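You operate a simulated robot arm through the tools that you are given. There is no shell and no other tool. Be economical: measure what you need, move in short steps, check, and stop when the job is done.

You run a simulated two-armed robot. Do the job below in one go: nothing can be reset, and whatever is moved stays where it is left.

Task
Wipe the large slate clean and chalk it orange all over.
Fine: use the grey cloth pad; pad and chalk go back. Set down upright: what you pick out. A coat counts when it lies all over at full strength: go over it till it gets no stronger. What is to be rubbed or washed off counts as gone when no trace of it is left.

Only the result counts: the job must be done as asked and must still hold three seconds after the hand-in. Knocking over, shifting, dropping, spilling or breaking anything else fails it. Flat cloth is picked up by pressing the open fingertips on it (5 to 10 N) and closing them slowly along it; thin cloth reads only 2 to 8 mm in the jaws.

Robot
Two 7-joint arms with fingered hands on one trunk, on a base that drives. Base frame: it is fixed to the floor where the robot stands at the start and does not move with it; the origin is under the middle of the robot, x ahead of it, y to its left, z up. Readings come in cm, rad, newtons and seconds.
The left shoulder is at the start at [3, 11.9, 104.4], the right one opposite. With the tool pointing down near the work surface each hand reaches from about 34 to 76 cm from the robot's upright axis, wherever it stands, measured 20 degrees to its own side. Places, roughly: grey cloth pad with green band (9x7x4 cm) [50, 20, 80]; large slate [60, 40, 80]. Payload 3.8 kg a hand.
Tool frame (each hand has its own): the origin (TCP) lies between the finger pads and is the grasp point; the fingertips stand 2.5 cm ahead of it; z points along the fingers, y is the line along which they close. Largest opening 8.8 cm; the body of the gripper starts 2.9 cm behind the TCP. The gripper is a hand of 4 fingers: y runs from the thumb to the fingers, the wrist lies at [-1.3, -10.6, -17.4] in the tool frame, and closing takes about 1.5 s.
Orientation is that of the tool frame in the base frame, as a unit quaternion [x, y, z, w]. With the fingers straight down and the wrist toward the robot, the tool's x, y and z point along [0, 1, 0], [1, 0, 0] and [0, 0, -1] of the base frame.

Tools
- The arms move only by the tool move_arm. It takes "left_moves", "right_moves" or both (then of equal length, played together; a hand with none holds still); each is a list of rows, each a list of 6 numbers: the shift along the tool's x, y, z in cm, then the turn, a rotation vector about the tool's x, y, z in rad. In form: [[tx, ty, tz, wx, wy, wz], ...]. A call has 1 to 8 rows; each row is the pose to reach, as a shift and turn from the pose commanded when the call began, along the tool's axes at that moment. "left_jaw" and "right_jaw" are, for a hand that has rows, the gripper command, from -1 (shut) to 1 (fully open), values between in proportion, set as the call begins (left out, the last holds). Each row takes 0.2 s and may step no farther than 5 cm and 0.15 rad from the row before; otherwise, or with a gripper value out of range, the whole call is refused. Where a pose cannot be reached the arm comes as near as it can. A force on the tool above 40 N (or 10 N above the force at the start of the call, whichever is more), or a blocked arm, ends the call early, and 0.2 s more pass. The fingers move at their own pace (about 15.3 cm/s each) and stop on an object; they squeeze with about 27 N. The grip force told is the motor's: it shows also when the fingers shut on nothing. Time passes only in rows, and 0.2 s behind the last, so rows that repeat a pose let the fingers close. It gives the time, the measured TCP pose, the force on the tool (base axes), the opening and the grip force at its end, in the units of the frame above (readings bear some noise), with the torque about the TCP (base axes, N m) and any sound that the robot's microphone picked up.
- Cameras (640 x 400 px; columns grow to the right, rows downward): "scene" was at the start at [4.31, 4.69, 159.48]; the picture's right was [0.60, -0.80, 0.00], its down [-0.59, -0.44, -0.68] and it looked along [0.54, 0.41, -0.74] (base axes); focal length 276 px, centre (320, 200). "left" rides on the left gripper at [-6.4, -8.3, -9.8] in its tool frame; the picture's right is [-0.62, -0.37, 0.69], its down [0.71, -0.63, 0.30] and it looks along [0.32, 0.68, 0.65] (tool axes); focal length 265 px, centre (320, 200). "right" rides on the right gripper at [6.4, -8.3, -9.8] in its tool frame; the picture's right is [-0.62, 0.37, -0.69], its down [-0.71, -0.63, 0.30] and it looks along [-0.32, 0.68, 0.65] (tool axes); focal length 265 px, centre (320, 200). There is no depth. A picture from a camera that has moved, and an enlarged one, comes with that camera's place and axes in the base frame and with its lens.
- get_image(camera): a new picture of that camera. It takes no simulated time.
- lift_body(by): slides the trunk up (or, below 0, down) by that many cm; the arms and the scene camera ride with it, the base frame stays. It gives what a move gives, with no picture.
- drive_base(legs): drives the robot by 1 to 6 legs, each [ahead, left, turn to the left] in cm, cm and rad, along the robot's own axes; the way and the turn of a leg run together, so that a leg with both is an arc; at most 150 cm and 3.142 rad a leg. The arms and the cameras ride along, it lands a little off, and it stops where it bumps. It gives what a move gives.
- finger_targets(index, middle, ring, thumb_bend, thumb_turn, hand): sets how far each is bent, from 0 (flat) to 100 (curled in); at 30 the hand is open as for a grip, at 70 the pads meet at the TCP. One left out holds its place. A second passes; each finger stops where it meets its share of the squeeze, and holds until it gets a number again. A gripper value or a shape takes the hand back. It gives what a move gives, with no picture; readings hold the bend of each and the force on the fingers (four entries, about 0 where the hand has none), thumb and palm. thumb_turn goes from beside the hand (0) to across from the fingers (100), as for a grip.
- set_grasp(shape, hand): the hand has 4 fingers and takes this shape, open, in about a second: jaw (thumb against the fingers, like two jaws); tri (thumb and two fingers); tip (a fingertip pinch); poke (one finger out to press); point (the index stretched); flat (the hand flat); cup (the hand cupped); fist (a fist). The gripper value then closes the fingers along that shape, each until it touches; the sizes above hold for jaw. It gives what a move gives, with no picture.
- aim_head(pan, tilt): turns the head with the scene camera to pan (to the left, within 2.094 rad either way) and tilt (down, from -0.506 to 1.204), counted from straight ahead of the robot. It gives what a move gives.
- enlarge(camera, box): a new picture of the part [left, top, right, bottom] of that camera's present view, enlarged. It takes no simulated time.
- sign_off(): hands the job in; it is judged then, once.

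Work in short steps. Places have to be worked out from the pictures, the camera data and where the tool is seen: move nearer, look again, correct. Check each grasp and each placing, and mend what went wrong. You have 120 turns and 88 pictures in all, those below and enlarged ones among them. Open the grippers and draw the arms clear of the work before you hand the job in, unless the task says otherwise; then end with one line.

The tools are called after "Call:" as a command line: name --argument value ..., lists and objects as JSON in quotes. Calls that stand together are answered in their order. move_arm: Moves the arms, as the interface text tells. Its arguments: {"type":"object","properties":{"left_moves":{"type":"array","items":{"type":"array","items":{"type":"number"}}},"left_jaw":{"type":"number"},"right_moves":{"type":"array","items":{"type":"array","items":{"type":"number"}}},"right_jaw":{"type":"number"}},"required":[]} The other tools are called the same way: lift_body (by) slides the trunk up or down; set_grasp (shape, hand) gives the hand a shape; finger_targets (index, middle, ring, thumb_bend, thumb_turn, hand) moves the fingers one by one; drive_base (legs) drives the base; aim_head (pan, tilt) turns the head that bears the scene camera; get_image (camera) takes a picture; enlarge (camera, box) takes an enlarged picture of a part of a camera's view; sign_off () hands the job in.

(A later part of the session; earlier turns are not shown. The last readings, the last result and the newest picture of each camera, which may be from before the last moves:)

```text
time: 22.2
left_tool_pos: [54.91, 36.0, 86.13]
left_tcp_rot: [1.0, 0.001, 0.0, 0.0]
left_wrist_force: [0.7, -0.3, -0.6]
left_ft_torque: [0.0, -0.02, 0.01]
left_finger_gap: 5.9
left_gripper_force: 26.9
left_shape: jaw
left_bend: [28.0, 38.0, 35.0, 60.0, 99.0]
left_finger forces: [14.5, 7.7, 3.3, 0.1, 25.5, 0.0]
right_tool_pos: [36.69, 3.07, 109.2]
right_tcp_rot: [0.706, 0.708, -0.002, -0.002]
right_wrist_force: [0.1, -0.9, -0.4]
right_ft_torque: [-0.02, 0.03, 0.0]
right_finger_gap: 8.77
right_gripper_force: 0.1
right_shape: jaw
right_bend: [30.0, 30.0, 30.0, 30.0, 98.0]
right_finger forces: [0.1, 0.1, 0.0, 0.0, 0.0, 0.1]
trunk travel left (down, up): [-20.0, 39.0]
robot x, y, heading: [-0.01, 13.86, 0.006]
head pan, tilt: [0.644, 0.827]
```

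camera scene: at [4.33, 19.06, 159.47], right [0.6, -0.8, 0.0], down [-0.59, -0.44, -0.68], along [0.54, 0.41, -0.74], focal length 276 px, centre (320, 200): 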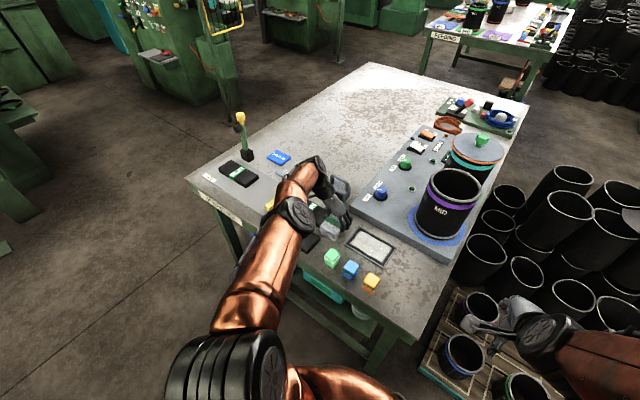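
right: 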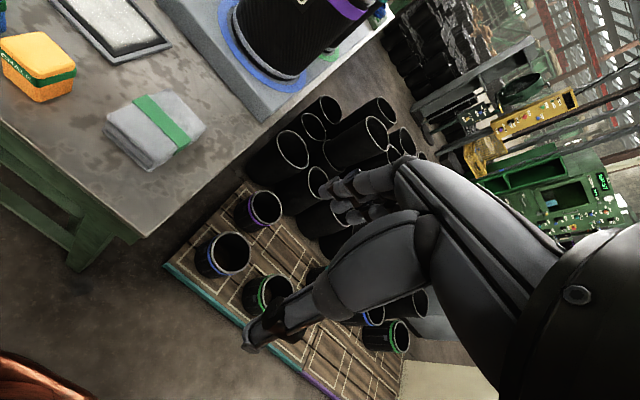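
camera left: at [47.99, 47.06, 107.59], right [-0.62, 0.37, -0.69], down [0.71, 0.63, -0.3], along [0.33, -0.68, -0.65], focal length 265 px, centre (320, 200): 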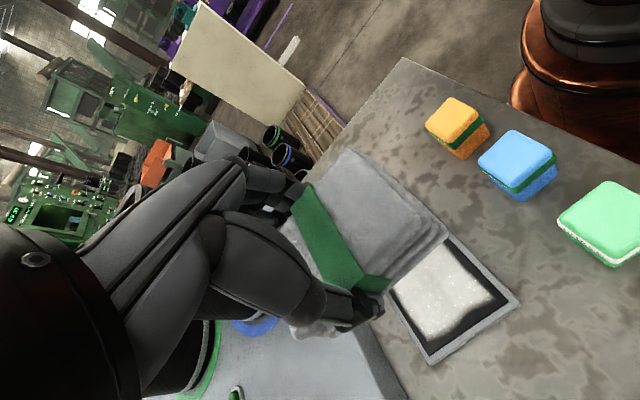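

Now at [54.9, 36.0, 86.1] over the slate; I step down gently to contact.

Call:
move_arm --left_moves '[[0, 0, 0.6, 0, 0, 0], [0, 0, 1.0, 0, 0, 0], [0, 0, 1.4, 0, 0, 0], [0, 0, 1.7, 0, 0, 0], [0, 0, 1.7, 0, 0, 0]]'

```text
time: 23.4
left_tool_pos: [54.81, 36.18, 84.54]
left_tcp_rot: [1.0, 0.002, 0.0, 0.0]
left_wrist_force: [0.0, 0.1, -0.6]
left_ft_torque: [-0.04, 0.01, 0.02]
left_finger_gap: 5.89
left_gripper_force: 26.7
left_shape: jaw
left_bend: [28.0, 38.0, 35.0, 60.0, 99.0]
left_finger forces: [14.3, 7.8, 3.3, 0.0, 25.6, 0.0]
right_tool_pos: [36.72, 3.16, 109.03]
right_tcp_rot: [0.707, 0.708, -0.001, -0.001]
right_wrist_force: [-0.4, 0.2, 0.5]
right_ft_torque: [0.0, -0.01, -0.02]
right_finger_gap: 8.75
right_gripper_force: 0.1
right_shape: jaw
right_bend: [30.0, 30.0, 30.0, 30.0, 98.0]
right_finger forces: [0.0, 0.0, 0.1, 0.0, 0.0, 0.0]
trunk travel left (down, up): [-20.0, 39.0]
robot x, y, heading: [0.33, 13.8, 0.001]
head pan, tilt: [0.644, 0.827]
```

Call:
move_arm --left_moves '[[0, 0, 0.2, 0, 0, 0], [0, 0, 0.4, 0, 0, 0], [0, 0, 0.6, 0, 0, 0], [0, 0, 0.6, 0, 0, 0]]'

```text
time: 24.4
left_tool_pos: [54.81, 36.04, 84.0]
left_tcp_rot: [1.0, 0.002, 0.001, -0.001]
left_wrist_force: [0.4, 2.9, 15.0]
left_ft_torque: [-0.03, -0.03, 0.0]
left_finger_gap: 5.86
left_gripper_force: 27.1
left_shape: jaw
left_bend: [28.0, 38.0, 35.0, 60.0, 99.0]
left_finger forces: [14.0, 8.1, 3.7, 0.0, 27.5, 0.1]
right_tool_pos: [36.54, 3.15, 109.21]
right_tcp_rot: [0.707, 0.708, 0.0, -0.001]
right_wrist_force: [0.4, 1.3, 0.7]
right_ft_torque: [-0.04, -0.02, 0.01]
right_finger_gap: 8.79
right_gripper_force: 0.0
right_shape: jaw
right_bend: [30.0, 30.0, 30.0, 30.0, 98.0]
right_finger forces: [0.0, 0.1, 0.0, 0.1, 0.0, 0.0]
trunk travel left (down, up): [-20.0, 39.0]
robot x, y, heading: [-0.28, 13.68, -0.001]
head pan, tilt: [0.644, 0.827]
```

Contact at TCP 84.0 with 15 N; I ease off a bit and make a short test stroke, then look.

Call:
move_arm --left_moves '[[0, 0, -0.2, 0, 0, 0], [0, 1, -0.2, 0, 0, 0], [0, 2, -0.2, 0, 0, 0], [0, 3, -0.2, 0, 0, 0], [0, 3, -0.2, 0, 0, 0]]'

Call:
get_image --camera "left"

Call:
enlarge --camera "scene" --box '[320, 200, 430, 280]'

```text
time: 25.6
left_tool_pos: [54.74, 33.1, 84.11]
left_tcp_rot: [1.0, 0.001, 0.0, -0.001]
left_wrist_force: [0.4, 4.9, 10.6]
left_ft_torque: [0.04, -0.01, 0.02]
left_finger_gap: 5.79
left_gripper_force: 26.8
left_shape: jaw
left_bend: [28.0, 38.0, 36.0, 60.0, 98.0]
left_finger forces: [13.2, 7.3, 3.5, 0.1, 29.1, 0.0]
right_tool_pos: [36.45, 3.15, 109.17]
right_tcp_rot: [0.707, 0.708, -0.001, 0.0]
right_wrist_force: [0.7, 0.7, 0.1]
right_ft_torque: [-0.01, 0.02, 0.0]
right_finger_gap: 8.76
right_gripper_force: 0.1
right_shape: jaw
right_bend: [30.0, 30.0, 30.0, 30.0, 98.0]
right_finger forces: [0.1, 0.1, 0.0, 0.0, 0.1, 0.0]
trunk travel left (down, up): [-20.0, 39.0]
robot x, y, heading: [0.06, 13.9, 0.001]
head pan, tilt: [0.644, 0.827]
```

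```text
55 pictures are left
camera left: at [48.33, 41.46, 93.89], right [-0.62, 0.37, -0.69], down [0.71, 0.63, -0.3], along [0.33, -0.68, -0.65], focal length 265 px, centre (320, 200)
```

left: 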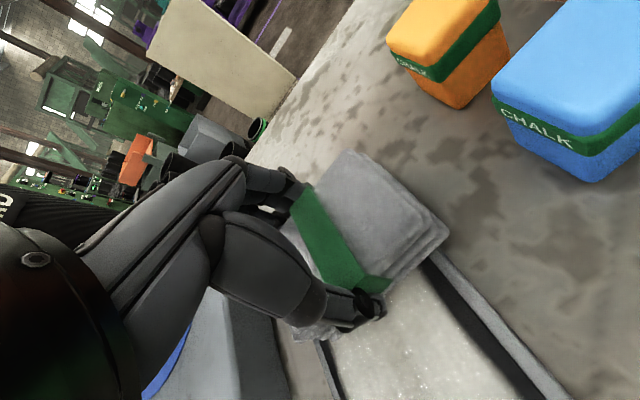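

```text
5.00 times, centred on (375, 240) of scene
camera zoom: at [4.19, 18.59, 159.48], right [0.6, -0.8, 0.0], down [-0.59, -0.44, -0.68], along [0.54, 0.41, -0.74], focal length 1379 px, centre (45, 0)
```

zoom: 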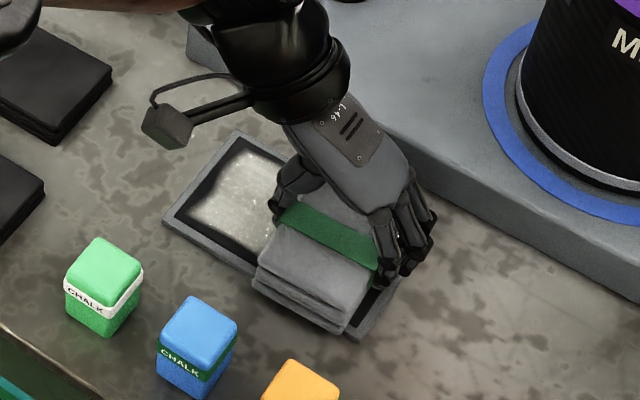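

The slate stays put. I wipe with strokes across its whole length.

Call:
move_arm --left_moves '[[0, 0.9, 0, 0, 0, 0], [0, -0.6, 0, 0, 0, 0], [0, -2.1, 0, 0, 0, 0], [0, -3.6, 0, 0, 0, 0], [0, -5.1, 0, 0, 0, 0], [0, -6.6, 0, 0, 0, 0], [0, -7.2, 0, 0, 0, 0], [0, -7.2, 0, 0, 0, 0]]'

Call:
move_arm --left_moves '[[0, 1.5, 0, 0, 0, 0], [0, 3, 0, 0, 0, 0], [0, 4.5, 0, 0, 0, 0], [0, 6, 0, 0, 0, 0], [0, 7.5, 0, 0, 0, 0], [0, 8.2, 0, 0, 0, 0], [0, 8.2, 0, 0, 0, 0]]'

Call:
get_image --camera "left"

Call:
enlarge --camera "scene" --box '[320, 200, 430, 280]'

```text
time: 27.4
left_tool_pos: [54.79, 40.43, 84.23]
left_tcp_rot: [1.0, 0.002, -0.001, 0.001]
left_wrist_force: [0.0, 0.6, -0.3]
left_ft_torque: [-0.01, -0.01, -0.01]
left_finger_gap: 5.82
left_gripper_force: 27.1
left_shape: jaw
left_bend: [28.0, 38.0, 35.0, 60.0, 98.0]
left_finger forces: [15.0, 7.9, 3.7, 0.0, 26.9, 0.0]
right_tool_pos: [36.61, 3.08, 109.09]
right_tcp_rot: [0.707, 0.707, -0.001, -0.002]
right_wrist_force: [-0.9, -0.1, -0.7]
right_ft_torque: [-0.01, -0.01, -0.01]
right_finger_gap: 8.78
right_gripper_force: 0.0
right_shape: jaw
right_bend: [30.0, 30.0, 30.0, 30.0, 98.0]
right_finger forces: [0.0, 0.0, 0.0, 0.0, 0.1, 0.0]
trunk travel left (down, up): [-20.0, 39.0]
robot x, y, heading: [-0.08, 13.79, 0.002]
head pan, tilt: [0.644, 0.827]
```

```text
time: 29.0
left_tool_pos: [54.69, 32.06, 84.13]
left_tcp_rot: [1.0, 0.001, -0.001, 0.001]
left_wrist_force: [-0.2, -0.4, 1.0]
left_ft_torque: [-0.02, 0.01, 0.01]
left_finger_gap: 5.8
left_gripper_force: 27.3
left_shape: jaw
left_bend: [28.0, 38.0, 35.0, 60.0, 98.0]
left_finger forces: [15.0, 8.1, 3.7, 0.1, 26.8, 0.0]
right_tool_pos: [36.49, 3.13, 109.16]
right_tcp_rot: [0.706, 0.708, -0.001, -0.001]
right_wrist_force: [-0.1, -0.2, 0.3]
right_ft_torque: [0.0, -0.02, -0.03]
right_finger_gap: 8.75
right_gripper_force: 0.2
right_shape: jaw
right_bend: [30.0, 30.0, 30.0, 30.0, 98.0]
right_finger forces: [0.1, 0.0, 0.1, 0.1, 0.0, 0.1]
trunk travel left (down, up): [-20.0, 39.0]
robot x, y, heading: [-0.04, 13.86, 0.003]
head pan, tilt: [0.644, 0.827]
```

```text
53 pictures are left
camera left: at [48.34, 40.42, 93.96], right [-0.62, 0.37, -0.69], down [0.71, 0.63, -0.31], along [0.33, -0.68, -0.65], focal length 265 px, centre (320, 200)
```

left: 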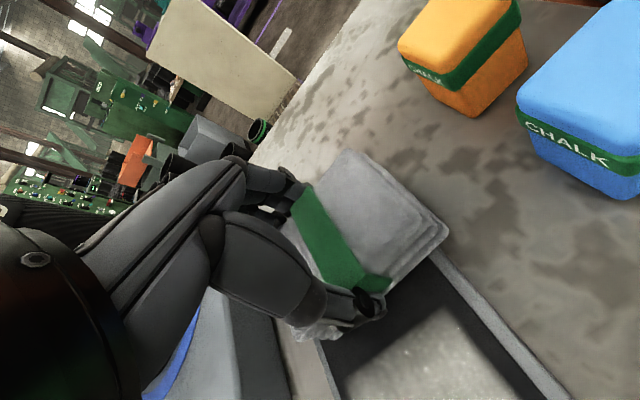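

```text
5.00 times, centred on (375, 240) of scene
camera zoom: at [4.32, 18.54, 159.48], right [0.6, -0.8, 0.0], down [-0.59, -0.44, -0.68], along [0.54, 0.41, -0.74], focal length 1379 px, centre (45, 0)
```

zoom: 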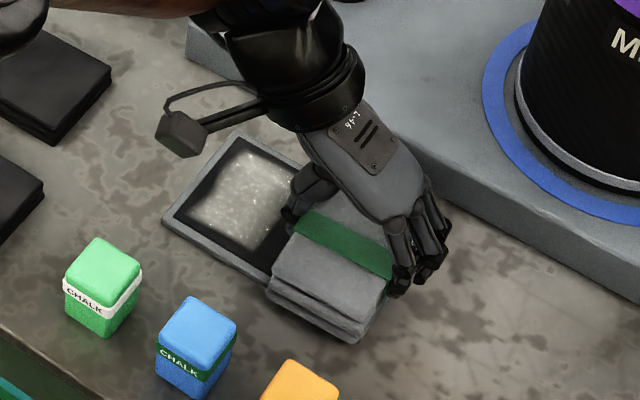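

Wiping works where pressed; contact was lost on the left part. I repeat with slightly more pressure, more so to the left.

Call:
move_arm --left_moves '[[0, 0, 0.2, 0, 0, 0], [0, -1.5, 0.2, 0, 0, 0], [0, -3, 0.25, 0, 0, 0], [0, -4.5, 0.3, 0, 0, 0], [0, -6, 0.3, 0, 0, 0], [0, -7.3, 0.35, 0, 0, 0], [0, -8.3, 0.35, 0, 0, 0], [0, -8.3, 0.35, 0, 0, 0]]'

Call:
move_arm --left_moves '[[0, 1.5, 0, 0, 0, 0], [0, 3, -0.05, 0, 0, 0], [0, 4.5, -0.1, 0, 0, 0], [0, 6, -0.1, 0, 0, 0], [0, 7.5, -0.15, 0, 0, 0], [0, 8.5, -0.15, 0, 0, 0], [0, 8.5, -0.15, 0, 0, 0]]'

Call:
move_arm --left_moves '[[0, -1.5, 0, 0, 0, 0], [0, -3, 0.05, 0, 0, 0], [0, -4.5, 0.1, 0, 0, 0], [0, -6, 0.1, 0, 0, 0], [0, -7.3, 0.15, 0, 0, 0], [0, -8.5, 0.15, 0, 0, 0], [0, -8.5, 0.15, 0, 0, 0]]'

Call:
enlarge --camera "scene" --box '[320, 200, 430, 280]'

```text
time: 30.8
left_tool_pos: [54.79, 40.46, 83.92]
left_tcp_rot: [1.0, 0.002, 0.001, 0.0]
left_wrist_force: [0.2, -7.4, 22.0]
left_ft_torque: [-0.31, -0.03, -0.02]
left_finger_gap: 5.75
left_gripper_force: 26.7
left_shape: jaw
left_bend: [26.0, 36.0, 33.0, 63.0, 98.0]
left_finger forces: [17.1, 10.2, 4.3, 0.0, 24.1, 0.0]
right_tool_pos: [36.47, 2.95, 109.16]
right_tcp_rot: [0.707, 0.708, 0.0, -0.001]
right_wrist_force: [-0.4, -0.2, 0.3]
right_ft_torque: [0.04, 0.01, 0.02]
right_finger_gap: 8.76
right_gripper_force: 0.1
right_shape: jaw
right_bend: [30.0, 30.0, 30.0, 30.0, 98.0]
right_finger forces: [0.0, 0.0, 0.0, 0.0, 0.0, 0.0]
trunk travel left (down, up): [-20.0, 39.0]
robot x, y, heading: [-0.12, 14.3, -0.002]
head pan, tilt: [0.644, 0.827]
```

```text
time: 32.4
left_tool_pos: [54.73, 31.97, 83.86]
left_tcp_rot: [1.0, 0.001, -0.001, 0.0]
left_wrist_force: [-0.5, 6.6, 16.7]
left_ft_torque: [0.09, 0.0, -0.02]
left_finger_gap: 5.6
left_gripper_force: 26.9
left_shape: jaw
left_bend: [29.0, 40.0, 38.0, 59.0, 98.0]
left_finger forces: [13.2, 6.4, 4.1, 0.0, 30.0, 0.1]
right_tool_pos: [36.52, 3.11, 109.21]
right_tcp_rot: [0.706, 0.708, -0.001, -0.001]
right_wrist_force: [-0.3, -0.3, 0.2]
right_ft_torque: [0.01, -0.03, 0.03]
right_finger_gap: 8.75
right_gripper_force: 0.1
right_shape: jaw
right_bend: [30.0, 30.0, 30.0, 30.0, 98.0]
right_finger forces: [0.0, 0.0, 0.0, 0.1, 0.1, 0.0]
trunk travel left (down, up): [-20.0, 39.0]
robot x, y, heading: [-0.13, 13.73, 0.003]
head pan, tilt: [0.644, 0.827]
```

```text
time: 34.0
left_tool_pos: [54.62, 40.49, 84.03]
left_tcp_rot: [1.0, 0.001, 0.001, 0.0]
left_wrist_force: [-0.5, -7.2, 16.7]
left_ft_torque: [-0.2, -0.03, -0.01]
left_finger_gap: 5.76
left_gripper_force: 26.7
left_shape: jaw
left_bend: [27.0, 37.0, 35.0, 62.0, 98.0]
left_finger forces: [17.1, 9.9, 4.4, 0.0, 24.2, 0.0]
right_tool_pos: [36.46, 3.1, 109.1]
right_tcp_rot: [0.707, 0.708, -0.001, 0.0]
right_wrist_force: [-0.3, 0.2, -0.1]
right_ft_torque: [0.03, 0.03, -0.01]
right_finger_gap: 8.74
right_gripper_force: 0.1
right_shape: jaw
right_bend: [30.0, 30.0, 30.0, 30.0, 98.0]
right_finger forces: [0.0, 0.0, 0.1, 0.1, 0.0, 0.0]
trunk travel left (down, up): [-20.0, 39.0]
robot x, y, heading: [-0.01, 13.69, -0.003]
head pan, tilt: [0.644, 0.827]
```

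```text
5.00 times, centred on (375, 240) of scene
camera zoom: at [4.13, 18.35, 159.49], right [0.6, -0.8, 0.0], down [-0.59, -0.44, -0.68], along [0.54, 0.41, -0.74], focal length 1379 px, centre (45, 0)
```

zoom: 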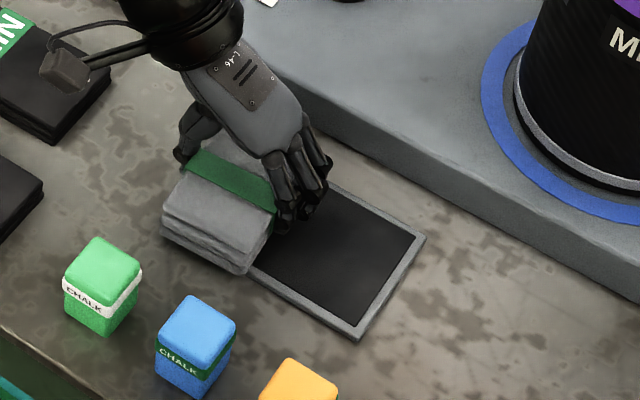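

Right part is clean. One more pass back, then lift and inspect.

Call:
move_arm --left_moves '[[0, 1.5, 0, 0, 0, 0], [0, 0, 0.05, 0, 0, 0], [0, 2, 0, 0, 0, 0], [0, 4, 0, 0, 0, 0], [0, 6, -0.05, 0, 0, 0], [0, 8, -0.1, 0, 0, 0], [0, 8, -4, 0, 0, 0], [0, 12, -7, 0, 0, 0]]'

Call:
move_arm --left_moves '[[0, 4, -3, 0, 0, 0], [-2, 7, -4, 0, 0, 0]]'

Call:
enlarge --camera "scene" --box '[320, 200, 430, 280]'

Call:
get_image --camera "left"

```text
time: 35.8
left_tool_pos: [54.43, 28.39, 90.72]
left_tcp_rot: [1.0, 0.001, -0.001, -0.001]
left_wrist_force: [0.4, 0.4, -0.8]
left_ft_torque: [0.03, 0.01, -0.02]
left_finger_gap: 5.75
left_gripper_force: 26.9
left_shape: jaw
left_bend: [29.0, 40.0, 37.0, 59.0, 98.0]
left_finger forces: [15.1, 7.7, 4.1, 0.0, 26.7, 0.0]
right_tool_pos: [36.55, 3.02, 109.0]
right_tcp_rot: [0.707, 0.707, -0.001, -0.001]
right_wrist_force: [-0.2, -0.6, 0.0]
right_ft_torque: [0.01, 0.04, -0.01]
right_finger_gap: 8.76
right_gripper_force: 0.1
right_shape: jaw
right_bend: [30.0, 30.0, 30.0, 30.0, 98.0]
right_finger forces: [0.0, 0.0, 0.1, 0.0, 0.1, 0.0]
trunk travel left (down, up): [-20.0, 39.0]
robot x, y, heading: [-0.22, 13.71, 0.002]
head pan, tilt: [0.644, 0.827]
```

```text
time: 36.4
left_tool_pos: [52.79, 21.57, 94.77]
left_tcp_rot: [1.0, 0.002, 0.0, 0.0]
left_wrist_force: [0.5, 1.0, -0.9]
left_ft_torque: [-0.02, 0.0, 0.04]
left_finger_gap: 5.77
left_gripper_force: 27.3
left_shape: jaw
left_bend: [29.0, 40.0, 37.0, 59.0, 98.0]
left_finger forces: [15.1, 7.7, 4.2, 0.1, 26.7, 0.0]
right_tool_pos: [36.44, 3.21, 109.21]
right_tcp_rot: [0.706, 0.708, -0.001, -0.001]
right_wrist_force: [0.2, 0.0, 0.3]
right_ft_torque: [0.02, 0.02, -0.01]
right_finger_gap: 8.74
right_gripper_force: 0.0
right_shape: jaw
right_bend: [30.0, 30.0, 30.0, 30.0, 98.0]
right_finger forces: [0.1, 0.0, 0.0, 0.1, 0.0, 0.1]
trunk travel left (down, up): [-20.0, 39.0]
robot x, y, heading: [-0.41, 13.56, 0.0]
head pan, tilt: [0.644, 0.827]
```

```text
5.00 times, centred on (375, 240) of scene
camera zoom: at [4.28, 18.56, 159.47], right [0.6, -0.8, 0.0], down [-0.59, -0.44, -0.68], along [0.54, 0.41, -0.74], focal length 1379 px, centre (45, 0)
```

zoom: 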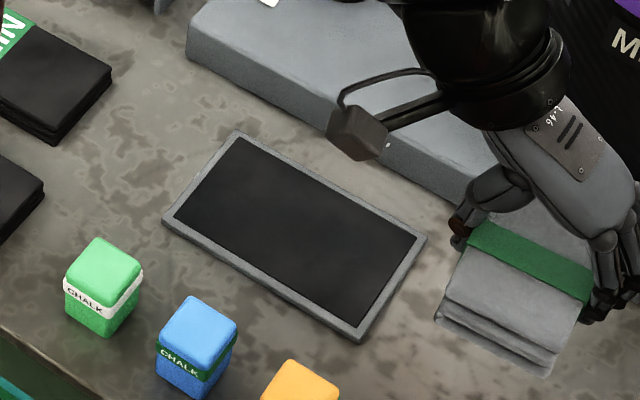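

```text
49 pictures are left
camera left: at [46.34, 29.93, 104.58], right [-0.62, 0.37, -0.69], down [0.71, 0.63, -0.31], along [0.33, -0.68, -0.65], focal length 265 px, centre (320, 200)
```

left: 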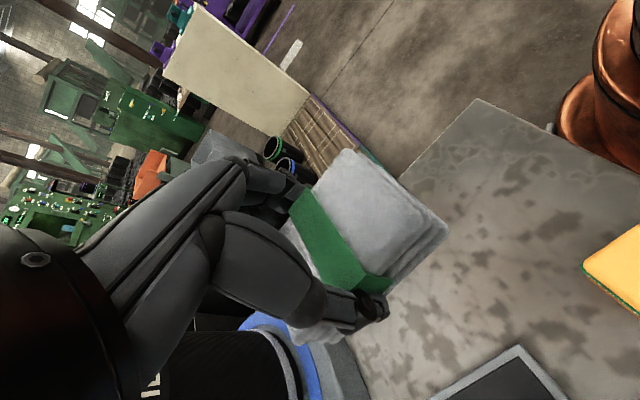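

The slate is wiped clean and in place. I take the pad back over its place and lower it.

Call:
move_arm --left_moves '[[-2.2, 1, 2, 0, 0, 0], [-4.3, 1.9, 4, 0, 0, 0], [-4.3, 1.9, 7, 0, 0, 0], [-4.3, 1.9, 9.5, 0, 0, 0], [-4.3, 1.9, 10.5, 0, 0, 0], [-4.3, 1.9, 11.0, 0, 0, 0], [-4.3, 1.9, 11.0, 0, 0, 0]]'

```text
time: 38.0
left_tool_pos: [48.51, 19.41, 83.89]
left_tcp_rot: [1.0, 0.001, 0.0, -0.001]
left_wrist_force: [-0.3, -0.7, -0.5]
left_ft_torque: [-0.03, -0.03, 0.02]
left_finger_gap: 5.76
left_gripper_force: 27.0
left_shape: jaw
left_bend: [29.0, 40.0, 37.0, 59.0, 98.0]
left_finger forces: [15.1, 7.7, 4.2, 0.0, 26.6, 0.0]
right_tool_pos: [36.6, 3.16, 109.01]
right_tcp_rot: [0.707, 0.707, -0.001, -0.001]
right_wrist_force: [-0.5, 0.1, 0.1]
right_ft_torque: [0.03, 0.01, 0.05]
right_finger_gap: 8.75
right_gripper_force: 0.0
right_shape: jaw
right_bend: [30.0, 30.0, 30.0, 30.0, 98.0]
right_finger forces: [0.0, 0.1, 0.0, 0.1, 0.0, 0.1]
trunk travel left (down, up): [-20.0, 39.0]
robot x, y, heading: [-0.16, 13.79, 0.0]
head pan, tilt: [0.644, 0.827]
```

Call:
move_arm --left_moves '[[0, -0.2, 0.2, 0, 0, 0], [0, -0.2, 0.4, 0, 0, 0], [0, -0.2, 0.55, 0, 0, 0], [0, -0.2, 0.55, 0, 0, 0]]'

```text
time: 39.0
left_tool_pos: [48.6, 19.77, 83.28]
left_tcp_rot: [1.0, 0.001, 0.0, 0.0]
left_wrist_force: [0.0, -1.2, -0.1]
left_ft_torque: [-0.03, 0.01, -0.02]
left_finger_gap: 5.78
left_gripper_force: 26.4
left_shape: jaw
left_bend: [29.0, 40.0, 37.0, 59.0, 98.0]
left_finger forces: [15.1, 7.8, 4.1, 0.0, 26.7, 0.0]
right_tool_pos: [36.72, 3.04, 109.11]
right_tcp_rot: [0.707, 0.707, -0.001, -0.001]
right_wrist_force: [-0.1, -0.4, -0.5]
right_ft_torque: [0.01, 0.01, 0.01]
right_finger_gap: 8.77
right_gripper_force: 0.1
right_shape: jaw
right_bend: [30.0, 30.0, 30.0, 30.0, 98.0]
right_finger forces: [0.1, 0.0, 0.0, 0.0, 0.2, 0.1]
trunk travel left (down, up): [-20.0, 39.0]
robot x, y, heading: [0.11, 13.97, 0.003]
head pan, tilt: [0.644, 0.827]
```

No contact yet at 83.28; I lower a touch further.

Call:
move_arm --left_moves '[[0, 0, 0.1, 0, 0, 0], [0, 0, 0.2, 0, 0, 0], [0, 0, 0.3, 0, 0, 0]]'

```text
time: 39.8
left_tool_pos: [48.63, 19.65, 83.02]
left_tcp_rot: [1.0, 0.003, 0.001, 0.001]
left_wrist_force: [-0.9, 1.6, 13.6]
left_ft_torque: [-0.02, -0.01, 0.01]
left_finger_gap: 5.77
left_gripper_force: 27.0
left_shape: jaw
left_bend: [29.0, 40.0, 37.0, 59.0, 98.0]
left_finger forces: [14.4, 7.4, 3.8, 0.0, 27.4, 0.0]
right_tool_pos: [36.59, 3.11, 109.11]
right_tcp_rot: [0.706, 0.708, 0.001, -0.001]
right_wrist_force: [0.3, 0.1, -0.2]
right_ft_torque: [-0.01, 0.0, -0.02]
right_finger_gap: 8.77
right_gripper_force: 0.0
right_shape: jaw
right_bend: [30.0, 30.0, 30.0, 30.0, 98.0]
right_finger forces: [0.0, 0.0, 0.1, 0.0, 0.0, 0.0]
trunk travel left (down, up): [-20.0, 39.0]
robot x, y, heading: [0.05, 13.91, -0.001]
head pan, tilt: [0.644, 0.827]
```

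Pad rests on the table. I ease off, open, then rise.

Call:
move_arm --left_moves '[[0, 0, -0.1, 0, 0, 0], [0, 0, -0.1, 0, 0, 0], [0, 0, -0.1, 0, 0, 0], [0, 0, -0.1, 0, 0, 0], [0, 0, -0.1, 0, 0, 0], [0, 0, -2, 0, 0, 0], [0, 0, -5, 0, 0, 0], [0, 0, -9, 0, 0, 0]]' --left_jaw 1

Call:
move_arm --left_moves '[[0, 0, -3, 0, 0, 0]]'

Call:
get_image --camera "left"

Call:
enlarge --camera "scene" --box '[300, 190, 460, 310]'

```text
time: 41.6
left_tool_pos: [48.38, 19.7, 92.18]
left_tcp_rot: [1.0, 0.002, 0.0, 0.0]
left_wrist_force: [0.3, -1.0, 0.8]
left_ft_torque: [-0.04, 0.0, -0.01]
left_finger_gap: 8.76
left_gripper_force: 0.1
left_shape: jaw
left_bend: [30.0, 30.0, 30.0, 30.0, 98.0]
left_finger forces: [0.0, 0.0, 0.0, 0.0, 0.0, 0.0]
right_tool_pos: [36.47, 3.07, 109.13]
right_tcp_rot: [0.707, 0.708, -0.001, -0.001]
right_wrist_force: [-0.2, -0.6, -1.4]
right_ft_torque: [0.02, -0.02, 0.01]
right_finger_gap: 8.76
right_gripper_force: 0.0
right_shape: jaw
right_bend: [30.0, 30.0, 30.0, 30.0, 98.0]
right_finger forces: [0.0, 0.0, 0.1, 0.0, 0.0, 0.0]
trunk travel left (down, up): [-20.0, 39.0]
robot x, y, heading: [0.02, 13.7, 0.005]
head pan, tilt: [0.644, 0.827]
```

```text
time: 42.0
left_tool_pos: [48.46, 19.76, 95.08]
left_tcp_rot: [1.0, 0.001, 0.0, -0.001]
left_wrist_force: [0.2, 0.0, 0.5]
left_ft_torque: [-0.03, 0.01, 0.03]
left_finger_gap: 8.77
left_gripper_force: 0.1
left_shape: jaw
left_bend: [30.0, 30.0, 30.0, 30.0, 98.0]
left_finger forces: [0.1, 0.0, 0.0, 0.1, 0.0, 0.1]
right_tool_pos: [36.45, 3.14, 109.08]
right_tcp_rot: [0.706, 0.708, 0.0, -0.001]
right_wrist_force: [-0.7, -0.2, 0.2]
right_ft_torque: [0.0, 0.01, 0.0]
right_finger_gap: 8.77
right_gripper_force: 0.0
right_shape: jaw
right_bend: [30.0, 30.0, 30.0, 30.0, 98.0]
right_finger forces: [0.0, 0.0, 0.1, 0.0, 0.0, 0.0]
trunk travel left (down, up): [-20.0, 39.0]
robot x, y, heading: [-0.11, 14.01, -0.001]
head pan, tilt: [0.644, 0.827]
```

```text
48 pictures are left
camera left: at [42.04, 28.02, 104.89], right [-0.62, 0.37, -0.69], down [0.71, 0.63, -0.3], along [0.33, -0.68, -0.65], focal length 265 px, centre (320, 200)
```

left: 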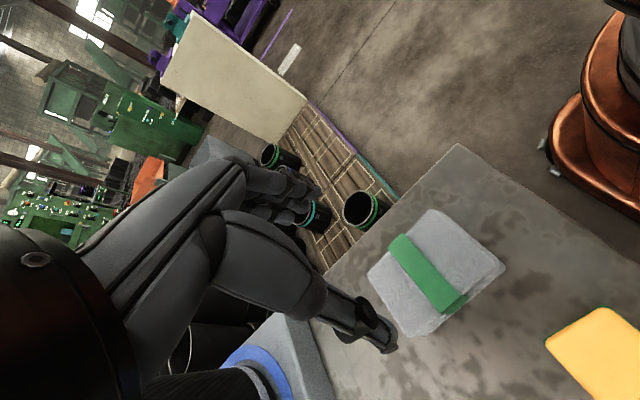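

```text
3.33 times, centred on (380, 250) of scene
camera zoom: at [4.2, 18.5, 159.48], right [0.6, -0.8, 0.0], down [-0.59, -0.44, -0.68], along [0.54, 0.41, -0.74], focal length 920 px, centre (120, 33)
```

zoom: 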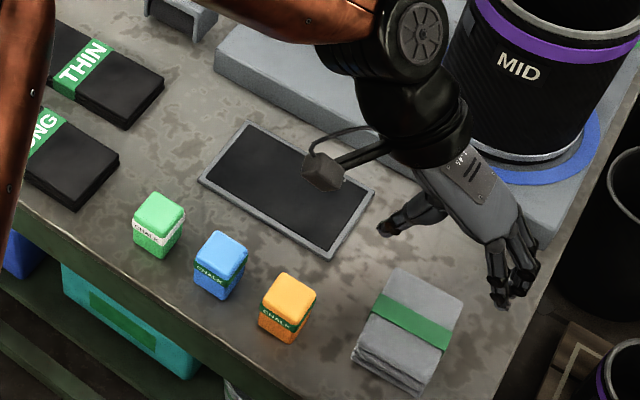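

Pad is back in place. The orange chalk is at ≈[43, 29.7], top ≈84.5; I'll grip it along x (wrist toward robot), so I turn the hand back while moving above it.

Call:
move_arm --left_moves '[[0, -1, -2, 0, 0, -0.15], [-1, -2, -2, 0, 0, -0.3], [-2, -4, -2, 0, 0, -0.45], [-3, -6, -2, 0, 0, -0.6], [-4, -8, -2, 0, 0, -0.75], [-5, -9, -2, 0, 0, -0.9], [-5.4, -10, -2, 0, 0, -1.05], [-5.4, -10, -2, 0, 0, -1.2]]'

Call:
move_arm --left_moves '[[0, 0, 0, 0, 0, -0.15], [0, 0, 0, 0, 0, -0.3], [0, 0, 0, 0, 0, -0.37], [0, 0, 0, 0, 0, -0.37]]'

Call:
get_image --camera "left"

Call:
enlarge --camera "scene" --box '[300, 190, 460, 310]'

```text
time: 43.8
left_tool_pos: [43.22, 29.69, 97.06]
left_tcp_rot: [0.824, 0.567, 0.0, -0.001]
left_wrist_force: [0.4, -0.2, -0.1]
left_ft_torque: [-0.03, 0.02, -0.02]
left_finger_gap: 8.78
left_gripper_force: 0.1
left_shape: jaw
left_bend: [30.0, 30.0, 30.0, 30.0, 98.0]
left_finger forces: [0.1, 0.1, 0.0, 0.0, 0.1, 0.0]
right_tool_pos: [36.56, 3.06, 109.17]
right_tcp_rot: [0.706, 0.708, -0.001, -0.002]
right_wrist_force: [0.0, 0.6, 0.4]
right_ft_torque: [-0.02, -0.02, -0.03]
right_finger_gap: 8.77
right_gripper_force: 0.1
right_shape: jaw
right_bend: [30.0, 30.0, 30.0, 30.0, 98.0]
right_finger forces: [0.0, 0.1, 0.1, 0.0, 0.0, 0.1]
trunk travel left (down, up): [-20.0, 39.0]
robot x, y, heading: [0.05, 13.75, 0.001]
head pan, tilt: [0.644, 0.827]
```

```text
time: 44.8
left_tool_pos: [43.2, 29.68, 96.91]
left_tcp_rot: [0.706, 0.708, -0.001, -0.001]
left_wrist_force: [0.3, 0.0, -0.1]
left_ft_torque: [-0.01, 0.0, 0.0]
left_finger_gap: 8.76
left_gripper_force: 0.1
left_shape: jaw
left_bend: [30.0, 30.0, 30.0, 30.0, 98.0]
left_finger forces: [0.0, 0.0, 0.1, 0.0, 0.1, 0.0]
right_tool_pos: [36.57, 3.06, 109.21]
right_tcp_rot: [0.707, 0.708, -0.001, -0.001]
right_wrist_force: [0.0, 0.1, -0.1]
right_ft_torque: [0.01, 0.01, 0.0]
right_finger_gap: 8.75
right_gripper_force: 0.0
right_shape: jaw
right_bend: [30.0, 30.0, 30.0, 30.0, 98.0]
right_finger forces: [0.0, 0.1, 0.0, 0.1, 0.0, 0.0]
trunk travel left (down, up): [-20.0, 39.0]
robot x, y, heading: [0.1, 13.36, 0.004]
head pan, tilt: [0.644, 0.827]
```

```text
46 pictures are left
camera left: at [34.82, 23.25, 106.7], right [-0.37, -0.62, -0.69], down [-0.63, 0.71, -0.3], along [0.68, 0.33, -0.65], focal length 265 px, centre (320, 200)
```

left: 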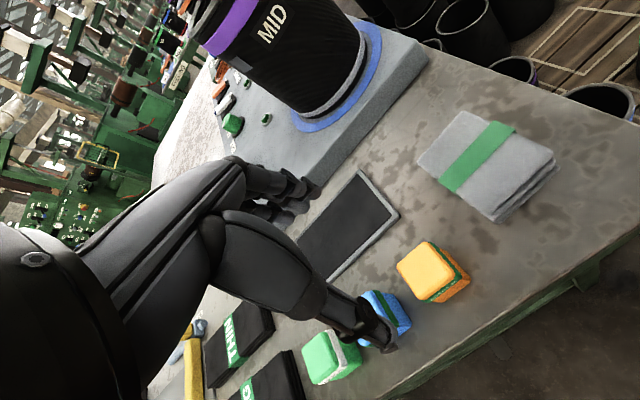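

```text
3.33 times, centred on (380, 250) of scene
camera zoom: at [4.31, 18.54, 159.48], right [0.6, -0.8, 0.0], down [-0.59, -0.44, -0.68], along [0.54, 0.41, -0.74], focal length 920 px, centre (120, 33)
```

zoom: 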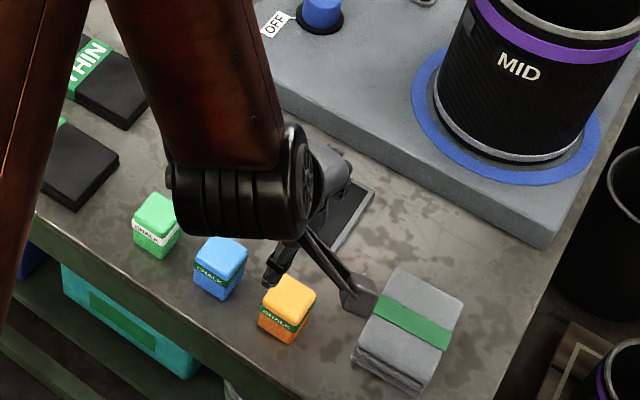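

Orange chalk centre ≈[43.0, 29.3], ~3.6 cm wide and 4.5 cm tall. I descend to ~88 and check.

Call:
move_arm --left_moves '[[-0.3, -0.2, 3, 0, 0, 0], [-0.3, -0.2, 6, 0, 0, 0], [-0.3, -0.2, 9, 0, 0, 0], [-0.3, -0.2, 9, 0, 0, 0]]'

Call:
get_image --camera "left"

Call:
enlarge --camera "scene" --box '[330, 230, 420, 300]'

```text
time: 45.8
left_tool_pos: [42.83, 29.41, 87.88]
left_tcp_rot: [0.706, 0.708, 0.0, 0.0]
left_wrist_force: [0.0, -0.5, 0.0]
left_ft_torque: [0.03, -0.02, -0.01]
left_finger_gap: 8.78
left_gripper_force: 0.0
left_shape: jaw
left_bend: [30.0, 30.0, 30.0, 30.0, 98.0]
left_finger forces: [0.0, 0.1, 0.0, 0.1, 0.0, 0.1]
right_tool_pos: [36.59, 2.98, 109.06]
right_tcp_rot: [0.706, 0.708, 0.0, 0.0]
right_wrist_force: [0.5, 0.1, -0.3]
right_ft_torque: [-0.01, -0.03, 0.01]
right_finger_gap: 8.77
right_gripper_force: 0.1
right_shape: jaw
right_bend: [30.0, 30.0, 30.0, 30.0, 98.0]
right_finger forces: [0.1, 0.1, 0.1, 0.0, 0.0, 0.1]
trunk travel left (down, up): [-20.0, 39.0]
robot x, y, heading: [-0.22, 14.11, 0.0]
head pan, tilt: [0.644, 0.827]
```

```text
44 pictures are left
camera left: at [34.41, 23.07, 97.64], right [-0.37, -0.62, -0.69], down [-0.63, 0.71, -0.3], along [0.68, 0.33, -0.65], focal length 265 px, centre (320, 200)
```

left: 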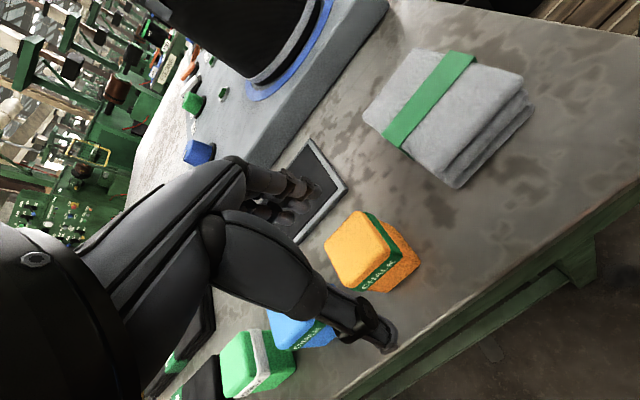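

```text
5.71 times, centred on (375, 265) of scene
camera zoom: at [4.26, 18.53, 159.48], right [0.6, -0.8, 0.0], down [-0.59, -0.44, -0.68], along [0.54, 0.41, -0.74], focal length 1576 px, centre (6, -171)
```

zoom: 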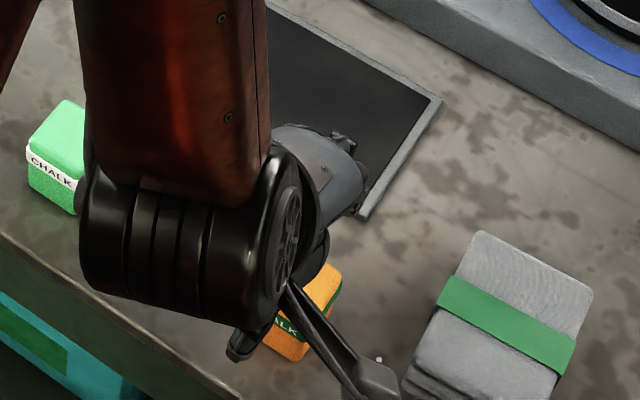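

The chalk sits centred below the fingers at ≈[42.7, 29.2]. I descend around it.

Call:
move_arm --left_moves '[[-0.15, 0, 1.3, 0, 0, 0], [-0.15, 0, 2.6, 0, 0, 0], [-0.15, 0, 3.9, 0, 0, 0], [-0.15, 0, 3.9, 0, 0, 0]]'

Call:
get_image --camera "left"

```text
time: 46.8
left_tool_pos: [42.81, 29.37, 83.95]
left_tcp_rot: [0.706, 0.708, 0.0, 0.0]
left_wrist_force: [0.1, -0.4, -0.2]
left_ft_torque: [0.02, 0.01, 0.03]
left_finger_gap: 8.76
left_gripper_force: 0.0
left_shape: jaw
left_bend: [30.0, 30.0, 30.0, 30.0, 98.0]
left_finger forces: [0.0, 0.0, 0.1, 0.1, 0.0, 0.1]
right_tool_pos: [36.53, 3.12, 109.14]
right_tcp_rot: [0.707, 0.707, -0.001, -0.001]
right_wrist_force: [0.5, 0.0, 0.0]
right_ft_torque: [-0.01, 0.0, 0.02]
right_finger_gap: 8.77
right_gripper_force: 0.1
right_shape: jaw
right_bend: [30.0, 30.0, 30.0, 30.0, 98.0]
right_finger forces: [0.0, 0.0, 0.0, 0.0, 0.0, 0.0]
trunk travel left (down, up): [-20.0, 39.0]
robot x, y, heading: [-0.2, 13.57, 0.001]
head pan, tilt: [0.644, 0.827]
```

```text
42 pictures are left
camera left: at [34.56, 22.88, 93.78], right [-0.37, -0.62, -0.69], down [-0.63, 0.71, -0.3], along [0.68, 0.33, -0.65], focal length 265 px, centre (320, 200)
```

left: 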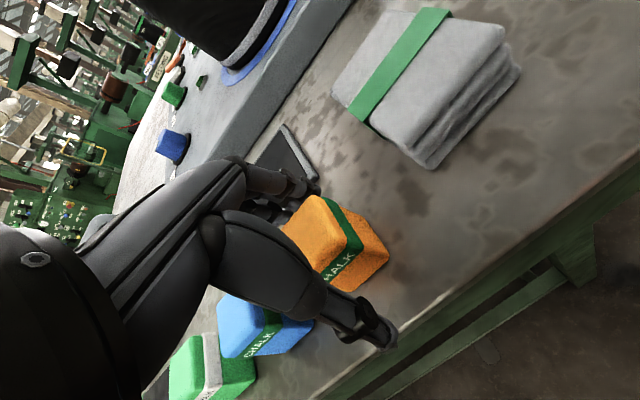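

The chalk stands between thumb and fingers. I close.

Call:
move_arm --left_moves '[[0, 0, 0, 0, 0, 0], [0, 0, 0, 0, 0, 0], [0, 0, 0, 0, 0, 0], [0, 0, 0, 0, 0, 0], [0, 0, 0, 0, 0, 0], [0, 0, 0, 0, 0, 0], [0, 0, 0, 0, 0, 0], [0, 0, 0, 0, 0, 0]]' --left_jaw -1

Call:
get_image --camera "left"

```text
time: 48.6
left_tool_pos: [42.91, 29.27, 83.96]
left_tcp_rot: [0.706, 0.708, 0.0, 0.0]
left_wrist_force: [0.2, 0.7, 0.3]
left_ft_torque: [0.0, -0.04, 0.0]
left_finger_gap: 3.08
left_gripper_force: 26.8
left_shape: jaw
left_bend: [74.0, 50.0, 56.0, 74.0, 100.0]
left_finger forces: [14.9, 8.5, 0.0, 0.1, 23.3, 0.1]
right_tool_pos: [36.47, 3.11, 109.06]
right_tcp_rot: [0.707, 0.708, -0.001, -0.001]
right_wrist_force: [1.0, -0.1, 0.5]
right_ft_torque: [0.03, -0.03, 0.01]
right_finger_gap: 8.76
right_gripper_force: 0.0
right_shape: jaw
right_bend: [30.0, 30.0, 30.0, 30.0, 98.0]
right_finger forces: [0.0, 0.0, 0.0, 0.0, 0.0, 0.1]
trunk travel left (down, up): [-20.0, 39.0]
robot x, y, heading: [0.06, 13.73, -0.0]
head pan, tilt: [0.644, 0.827]
```

```text
41 pictures are left
camera left: at [34.57, 22.87, 93.8], right [-0.37, -0.62, -0.69], down [-0.63, 0.71, -0.3], along [0.68, 0.33, -0.65], focal length 265 px, centre (320, 200)
```

left: 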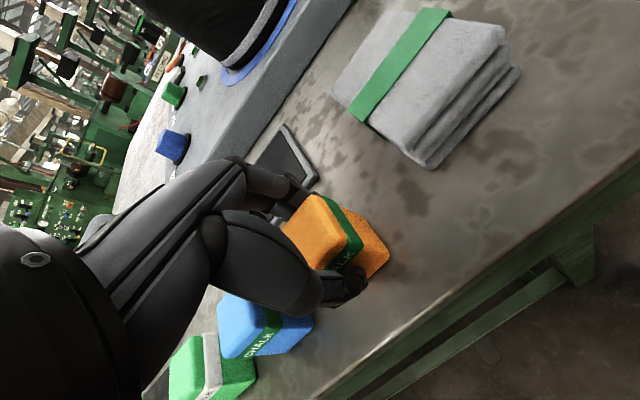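

Gripped without shifting. I lift and carry it over the slate's centre.

Call:
move_arm --left_moves '[[0, 0, -2, 0, 0, 0], [0, 0, -5, 0, 0, 0], [0, 0, -8, 0, 0, 0], [2, 4, -8, 0, 0, 0], [4, 8, -8, 0, 0, 0], [6, 12, -8, 0, 0, 0], [6, 12, -8, 0, 0, 0]]'

Call:
get_image --camera "left"

Call:
enlarge --camera "scene" --box '[320, 200, 430, 280]'

```text
time: 50.2
left_tool_pos: [54.74, 35.02, 92.13]
left_tcp_rot: [0.706, 0.708, 0.0, -0.001]
left_wrist_force: [-0.5, -0.2, -0.9]
left_ft_torque: [0.02, 0.02, 0.05]
left_finger_gap: 3.05
left_gripper_force: 26.9
left_shape: jaw
left_bend: [74.0, 50.0, 56.0, 74.0, 100.0]
left_finger forces: [14.9, 8.5, 0.0, 0.0, 23.5, 0.0]
right_tool_pos: [36.6, 3.18, 109.14]
right_tcp_rot: [0.707, 0.708, 0.0, -0.001]
right_wrist_force: [0.9, -0.2, -0.3]
right_ft_torque: [-0.01, -0.01, 0.02]
right_finger_gap: 8.74
right_gripper_force: 0.0
right_shape: jaw
right_bend: [30.0, 30.0, 30.0, 30.0, 98.0]
right_finger forces: [0.0, 0.0, 0.1, 0.0, 0.1, 0.0]
trunk travel left (down, up): [-20.0, 39.0]
robot x, y, heading: [-0.3, 13.87, 0.001]
head pan, tilt: [0.644, 0.827]
```

```text
40 pictures are left
camera left: at [46.49, 28.56, 101.93], right [-0.37, -0.62, -0.69], down [-0.63, 0.71, -0.3], along [0.68, 0.33, -0.65], focal length 265 px, centre (320, 200)
```

left: 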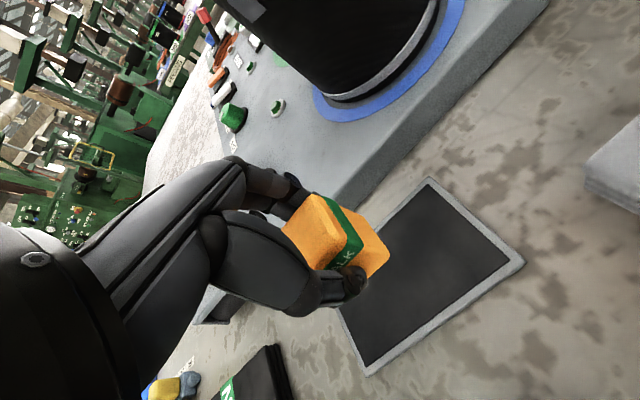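

```text
5.00 times, centred on (375, 240) of scene
camera zoom: at [4.26, 18.5, 159.48], right [0.6, -0.8, 0.0], down [-0.59, -0.44, -0.68], along [0.54, 0.41, -0.74], focal length 1379 px, centre (45, 0)
```

zoom: 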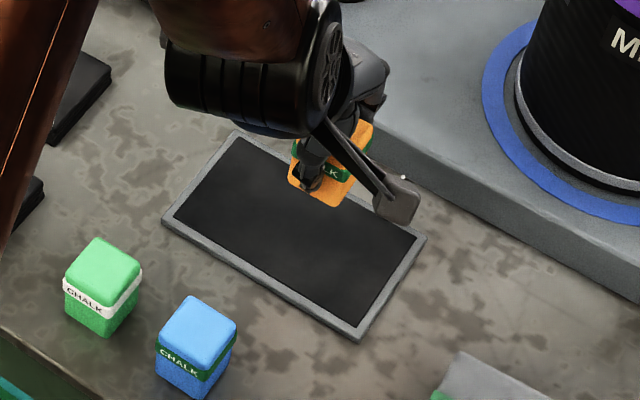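

Over the slate with the chalk. I go to the near-right inner corner and step down to contact.

Call:
move_arm --left_moves '[[-2, -0.8, 3, 0, 0, 0], [-3.7, -1.65, 6, 0, 0, 0], [-3.7, -1.65, 7, 0, 0, 0], [-3.7, -1.65, 7.3, 0, 0, 0], [-3.7, -1.65, 7.6, 0, 0, 0], [-3.7, -1.65, 7.8, 0, 0, 0], [-3.7, -1.65, 7.8, 0, 0, 0]]'

```text
time: 51.8
left_tool_pos: [53.32, 31.4, 84.58]
left_tcp_rot: [0.706, 0.708, 0.002, 0.002]
left_wrist_force: [-1.9, 0.1, 27.6]
left_ft_torque: [0.0, -0.03, 0.04]
left_finger_gap: 3.17
left_gripper_force: 27.2
left_shape: jaw
left_bend: [74.0, 50.0, 56.0, 74.0, 100.0]
left_finger forces: [16.8, 10.5, 0.0, 0.0, 29.0, 0.0]
right_tool_pos: [36.43, 3.11, 109.19]
right_tcp_rot: [0.706, 0.708, 0.0, 0.0]
right_wrist_force: [-1.0, 0.6, 1.0]
right_ft_torque: [-0.03, -0.02, 0.02]
right_finger_gap: 8.77
right_gripper_force: 0.0
right_shape: jaw
right_bend: [30.0, 30.0, 30.0, 30.0, 98.0]
right_finger forces: [0.0, 0.0, 0.0, 0.0, 0.0, 0.1]
trunk travel left (down, up): [-20.0, 39.0]
robot x, y, heading: [-0.09, 13.78, 0.003]
head pan, tilt: [0.644, 0.827]
```

Contact with 27 N; I ease off 0.2 cm and make the first stroke along the near side.

Call:
move_arm --left_moves '[[0, 0, -0.2, 0, 0, 0], [1.6, 0, -0.2, 0, 0, 0], [3.2, 0, -0.2, 0, 0, 0], [4.8, 0, -0.2, 0, 0, 0], [6.4, 0, -0.2, 0, 0, 0], [8, 0, -0.2, 0, 0, 0], [9.6, 0, -0.2, 0, 0, 0], [9.6, 0, -0.2, 0, 0, 0]]'

Call:
enlarge --camera "scene" --box '[320, 200, 430, 280]'

```text
time: 53.6
left_tool_pos: [53.21, 41.03, 84.53]
left_tcp_rot: [0.707, 0.707, 0.001, 0.0]
left_wrist_force: [-0.4, -7.4, 19.7]
left_ft_torque: [-0.17, -0.07, -0.02]
left_finger_gap: 3.29
left_gripper_force: 27.5
left_shape: jaw
left_bend: [74.0, 50.0, 56.0, 75.0, 99.0]
left_finger forces: [17.6, 8.3, 0.0, 0.0, 27.0, 0.1]
right_tool_pos: [36.41, 2.99, 109.01]
right_tcp_rot: [0.706, 0.708, -0.001, -0.002]
right_wrist_force: [0.2, -0.2, -0.2]
right_ft_torque: [0.0, -0.03, 0.0]
right_finger_gap: 8.75
right_gripper_force: 0.0
right_shape: jaw
right_bend: [30.0, 30.0, 30.0, 30.0, 98.0]
right_finger forces: [0.0, 0.0, 0.1, 0.1, 0.0, 0.1]
trunk travel left (down, up): [-20.0, 39.0]
robot x, y, heading: [0.06, 13.82, -0.001]
head pan, tilt: [0.644, 0.827]
```

```text
5.00 times, centred on (375, 240) of scene
camera zoom: at [4.11, 18.29, 159.49], right [0.6, -0.8, 0.0], down [-0.59, -0.44, -0.68], along [0.54, 0.41, -0.74], focal length 1379 px, centre (45, 0)
```

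zoom: 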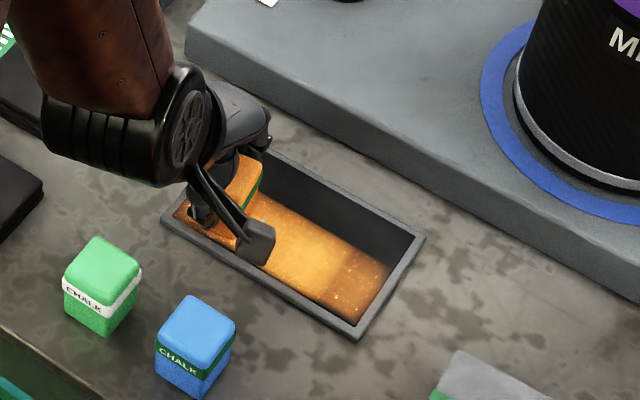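

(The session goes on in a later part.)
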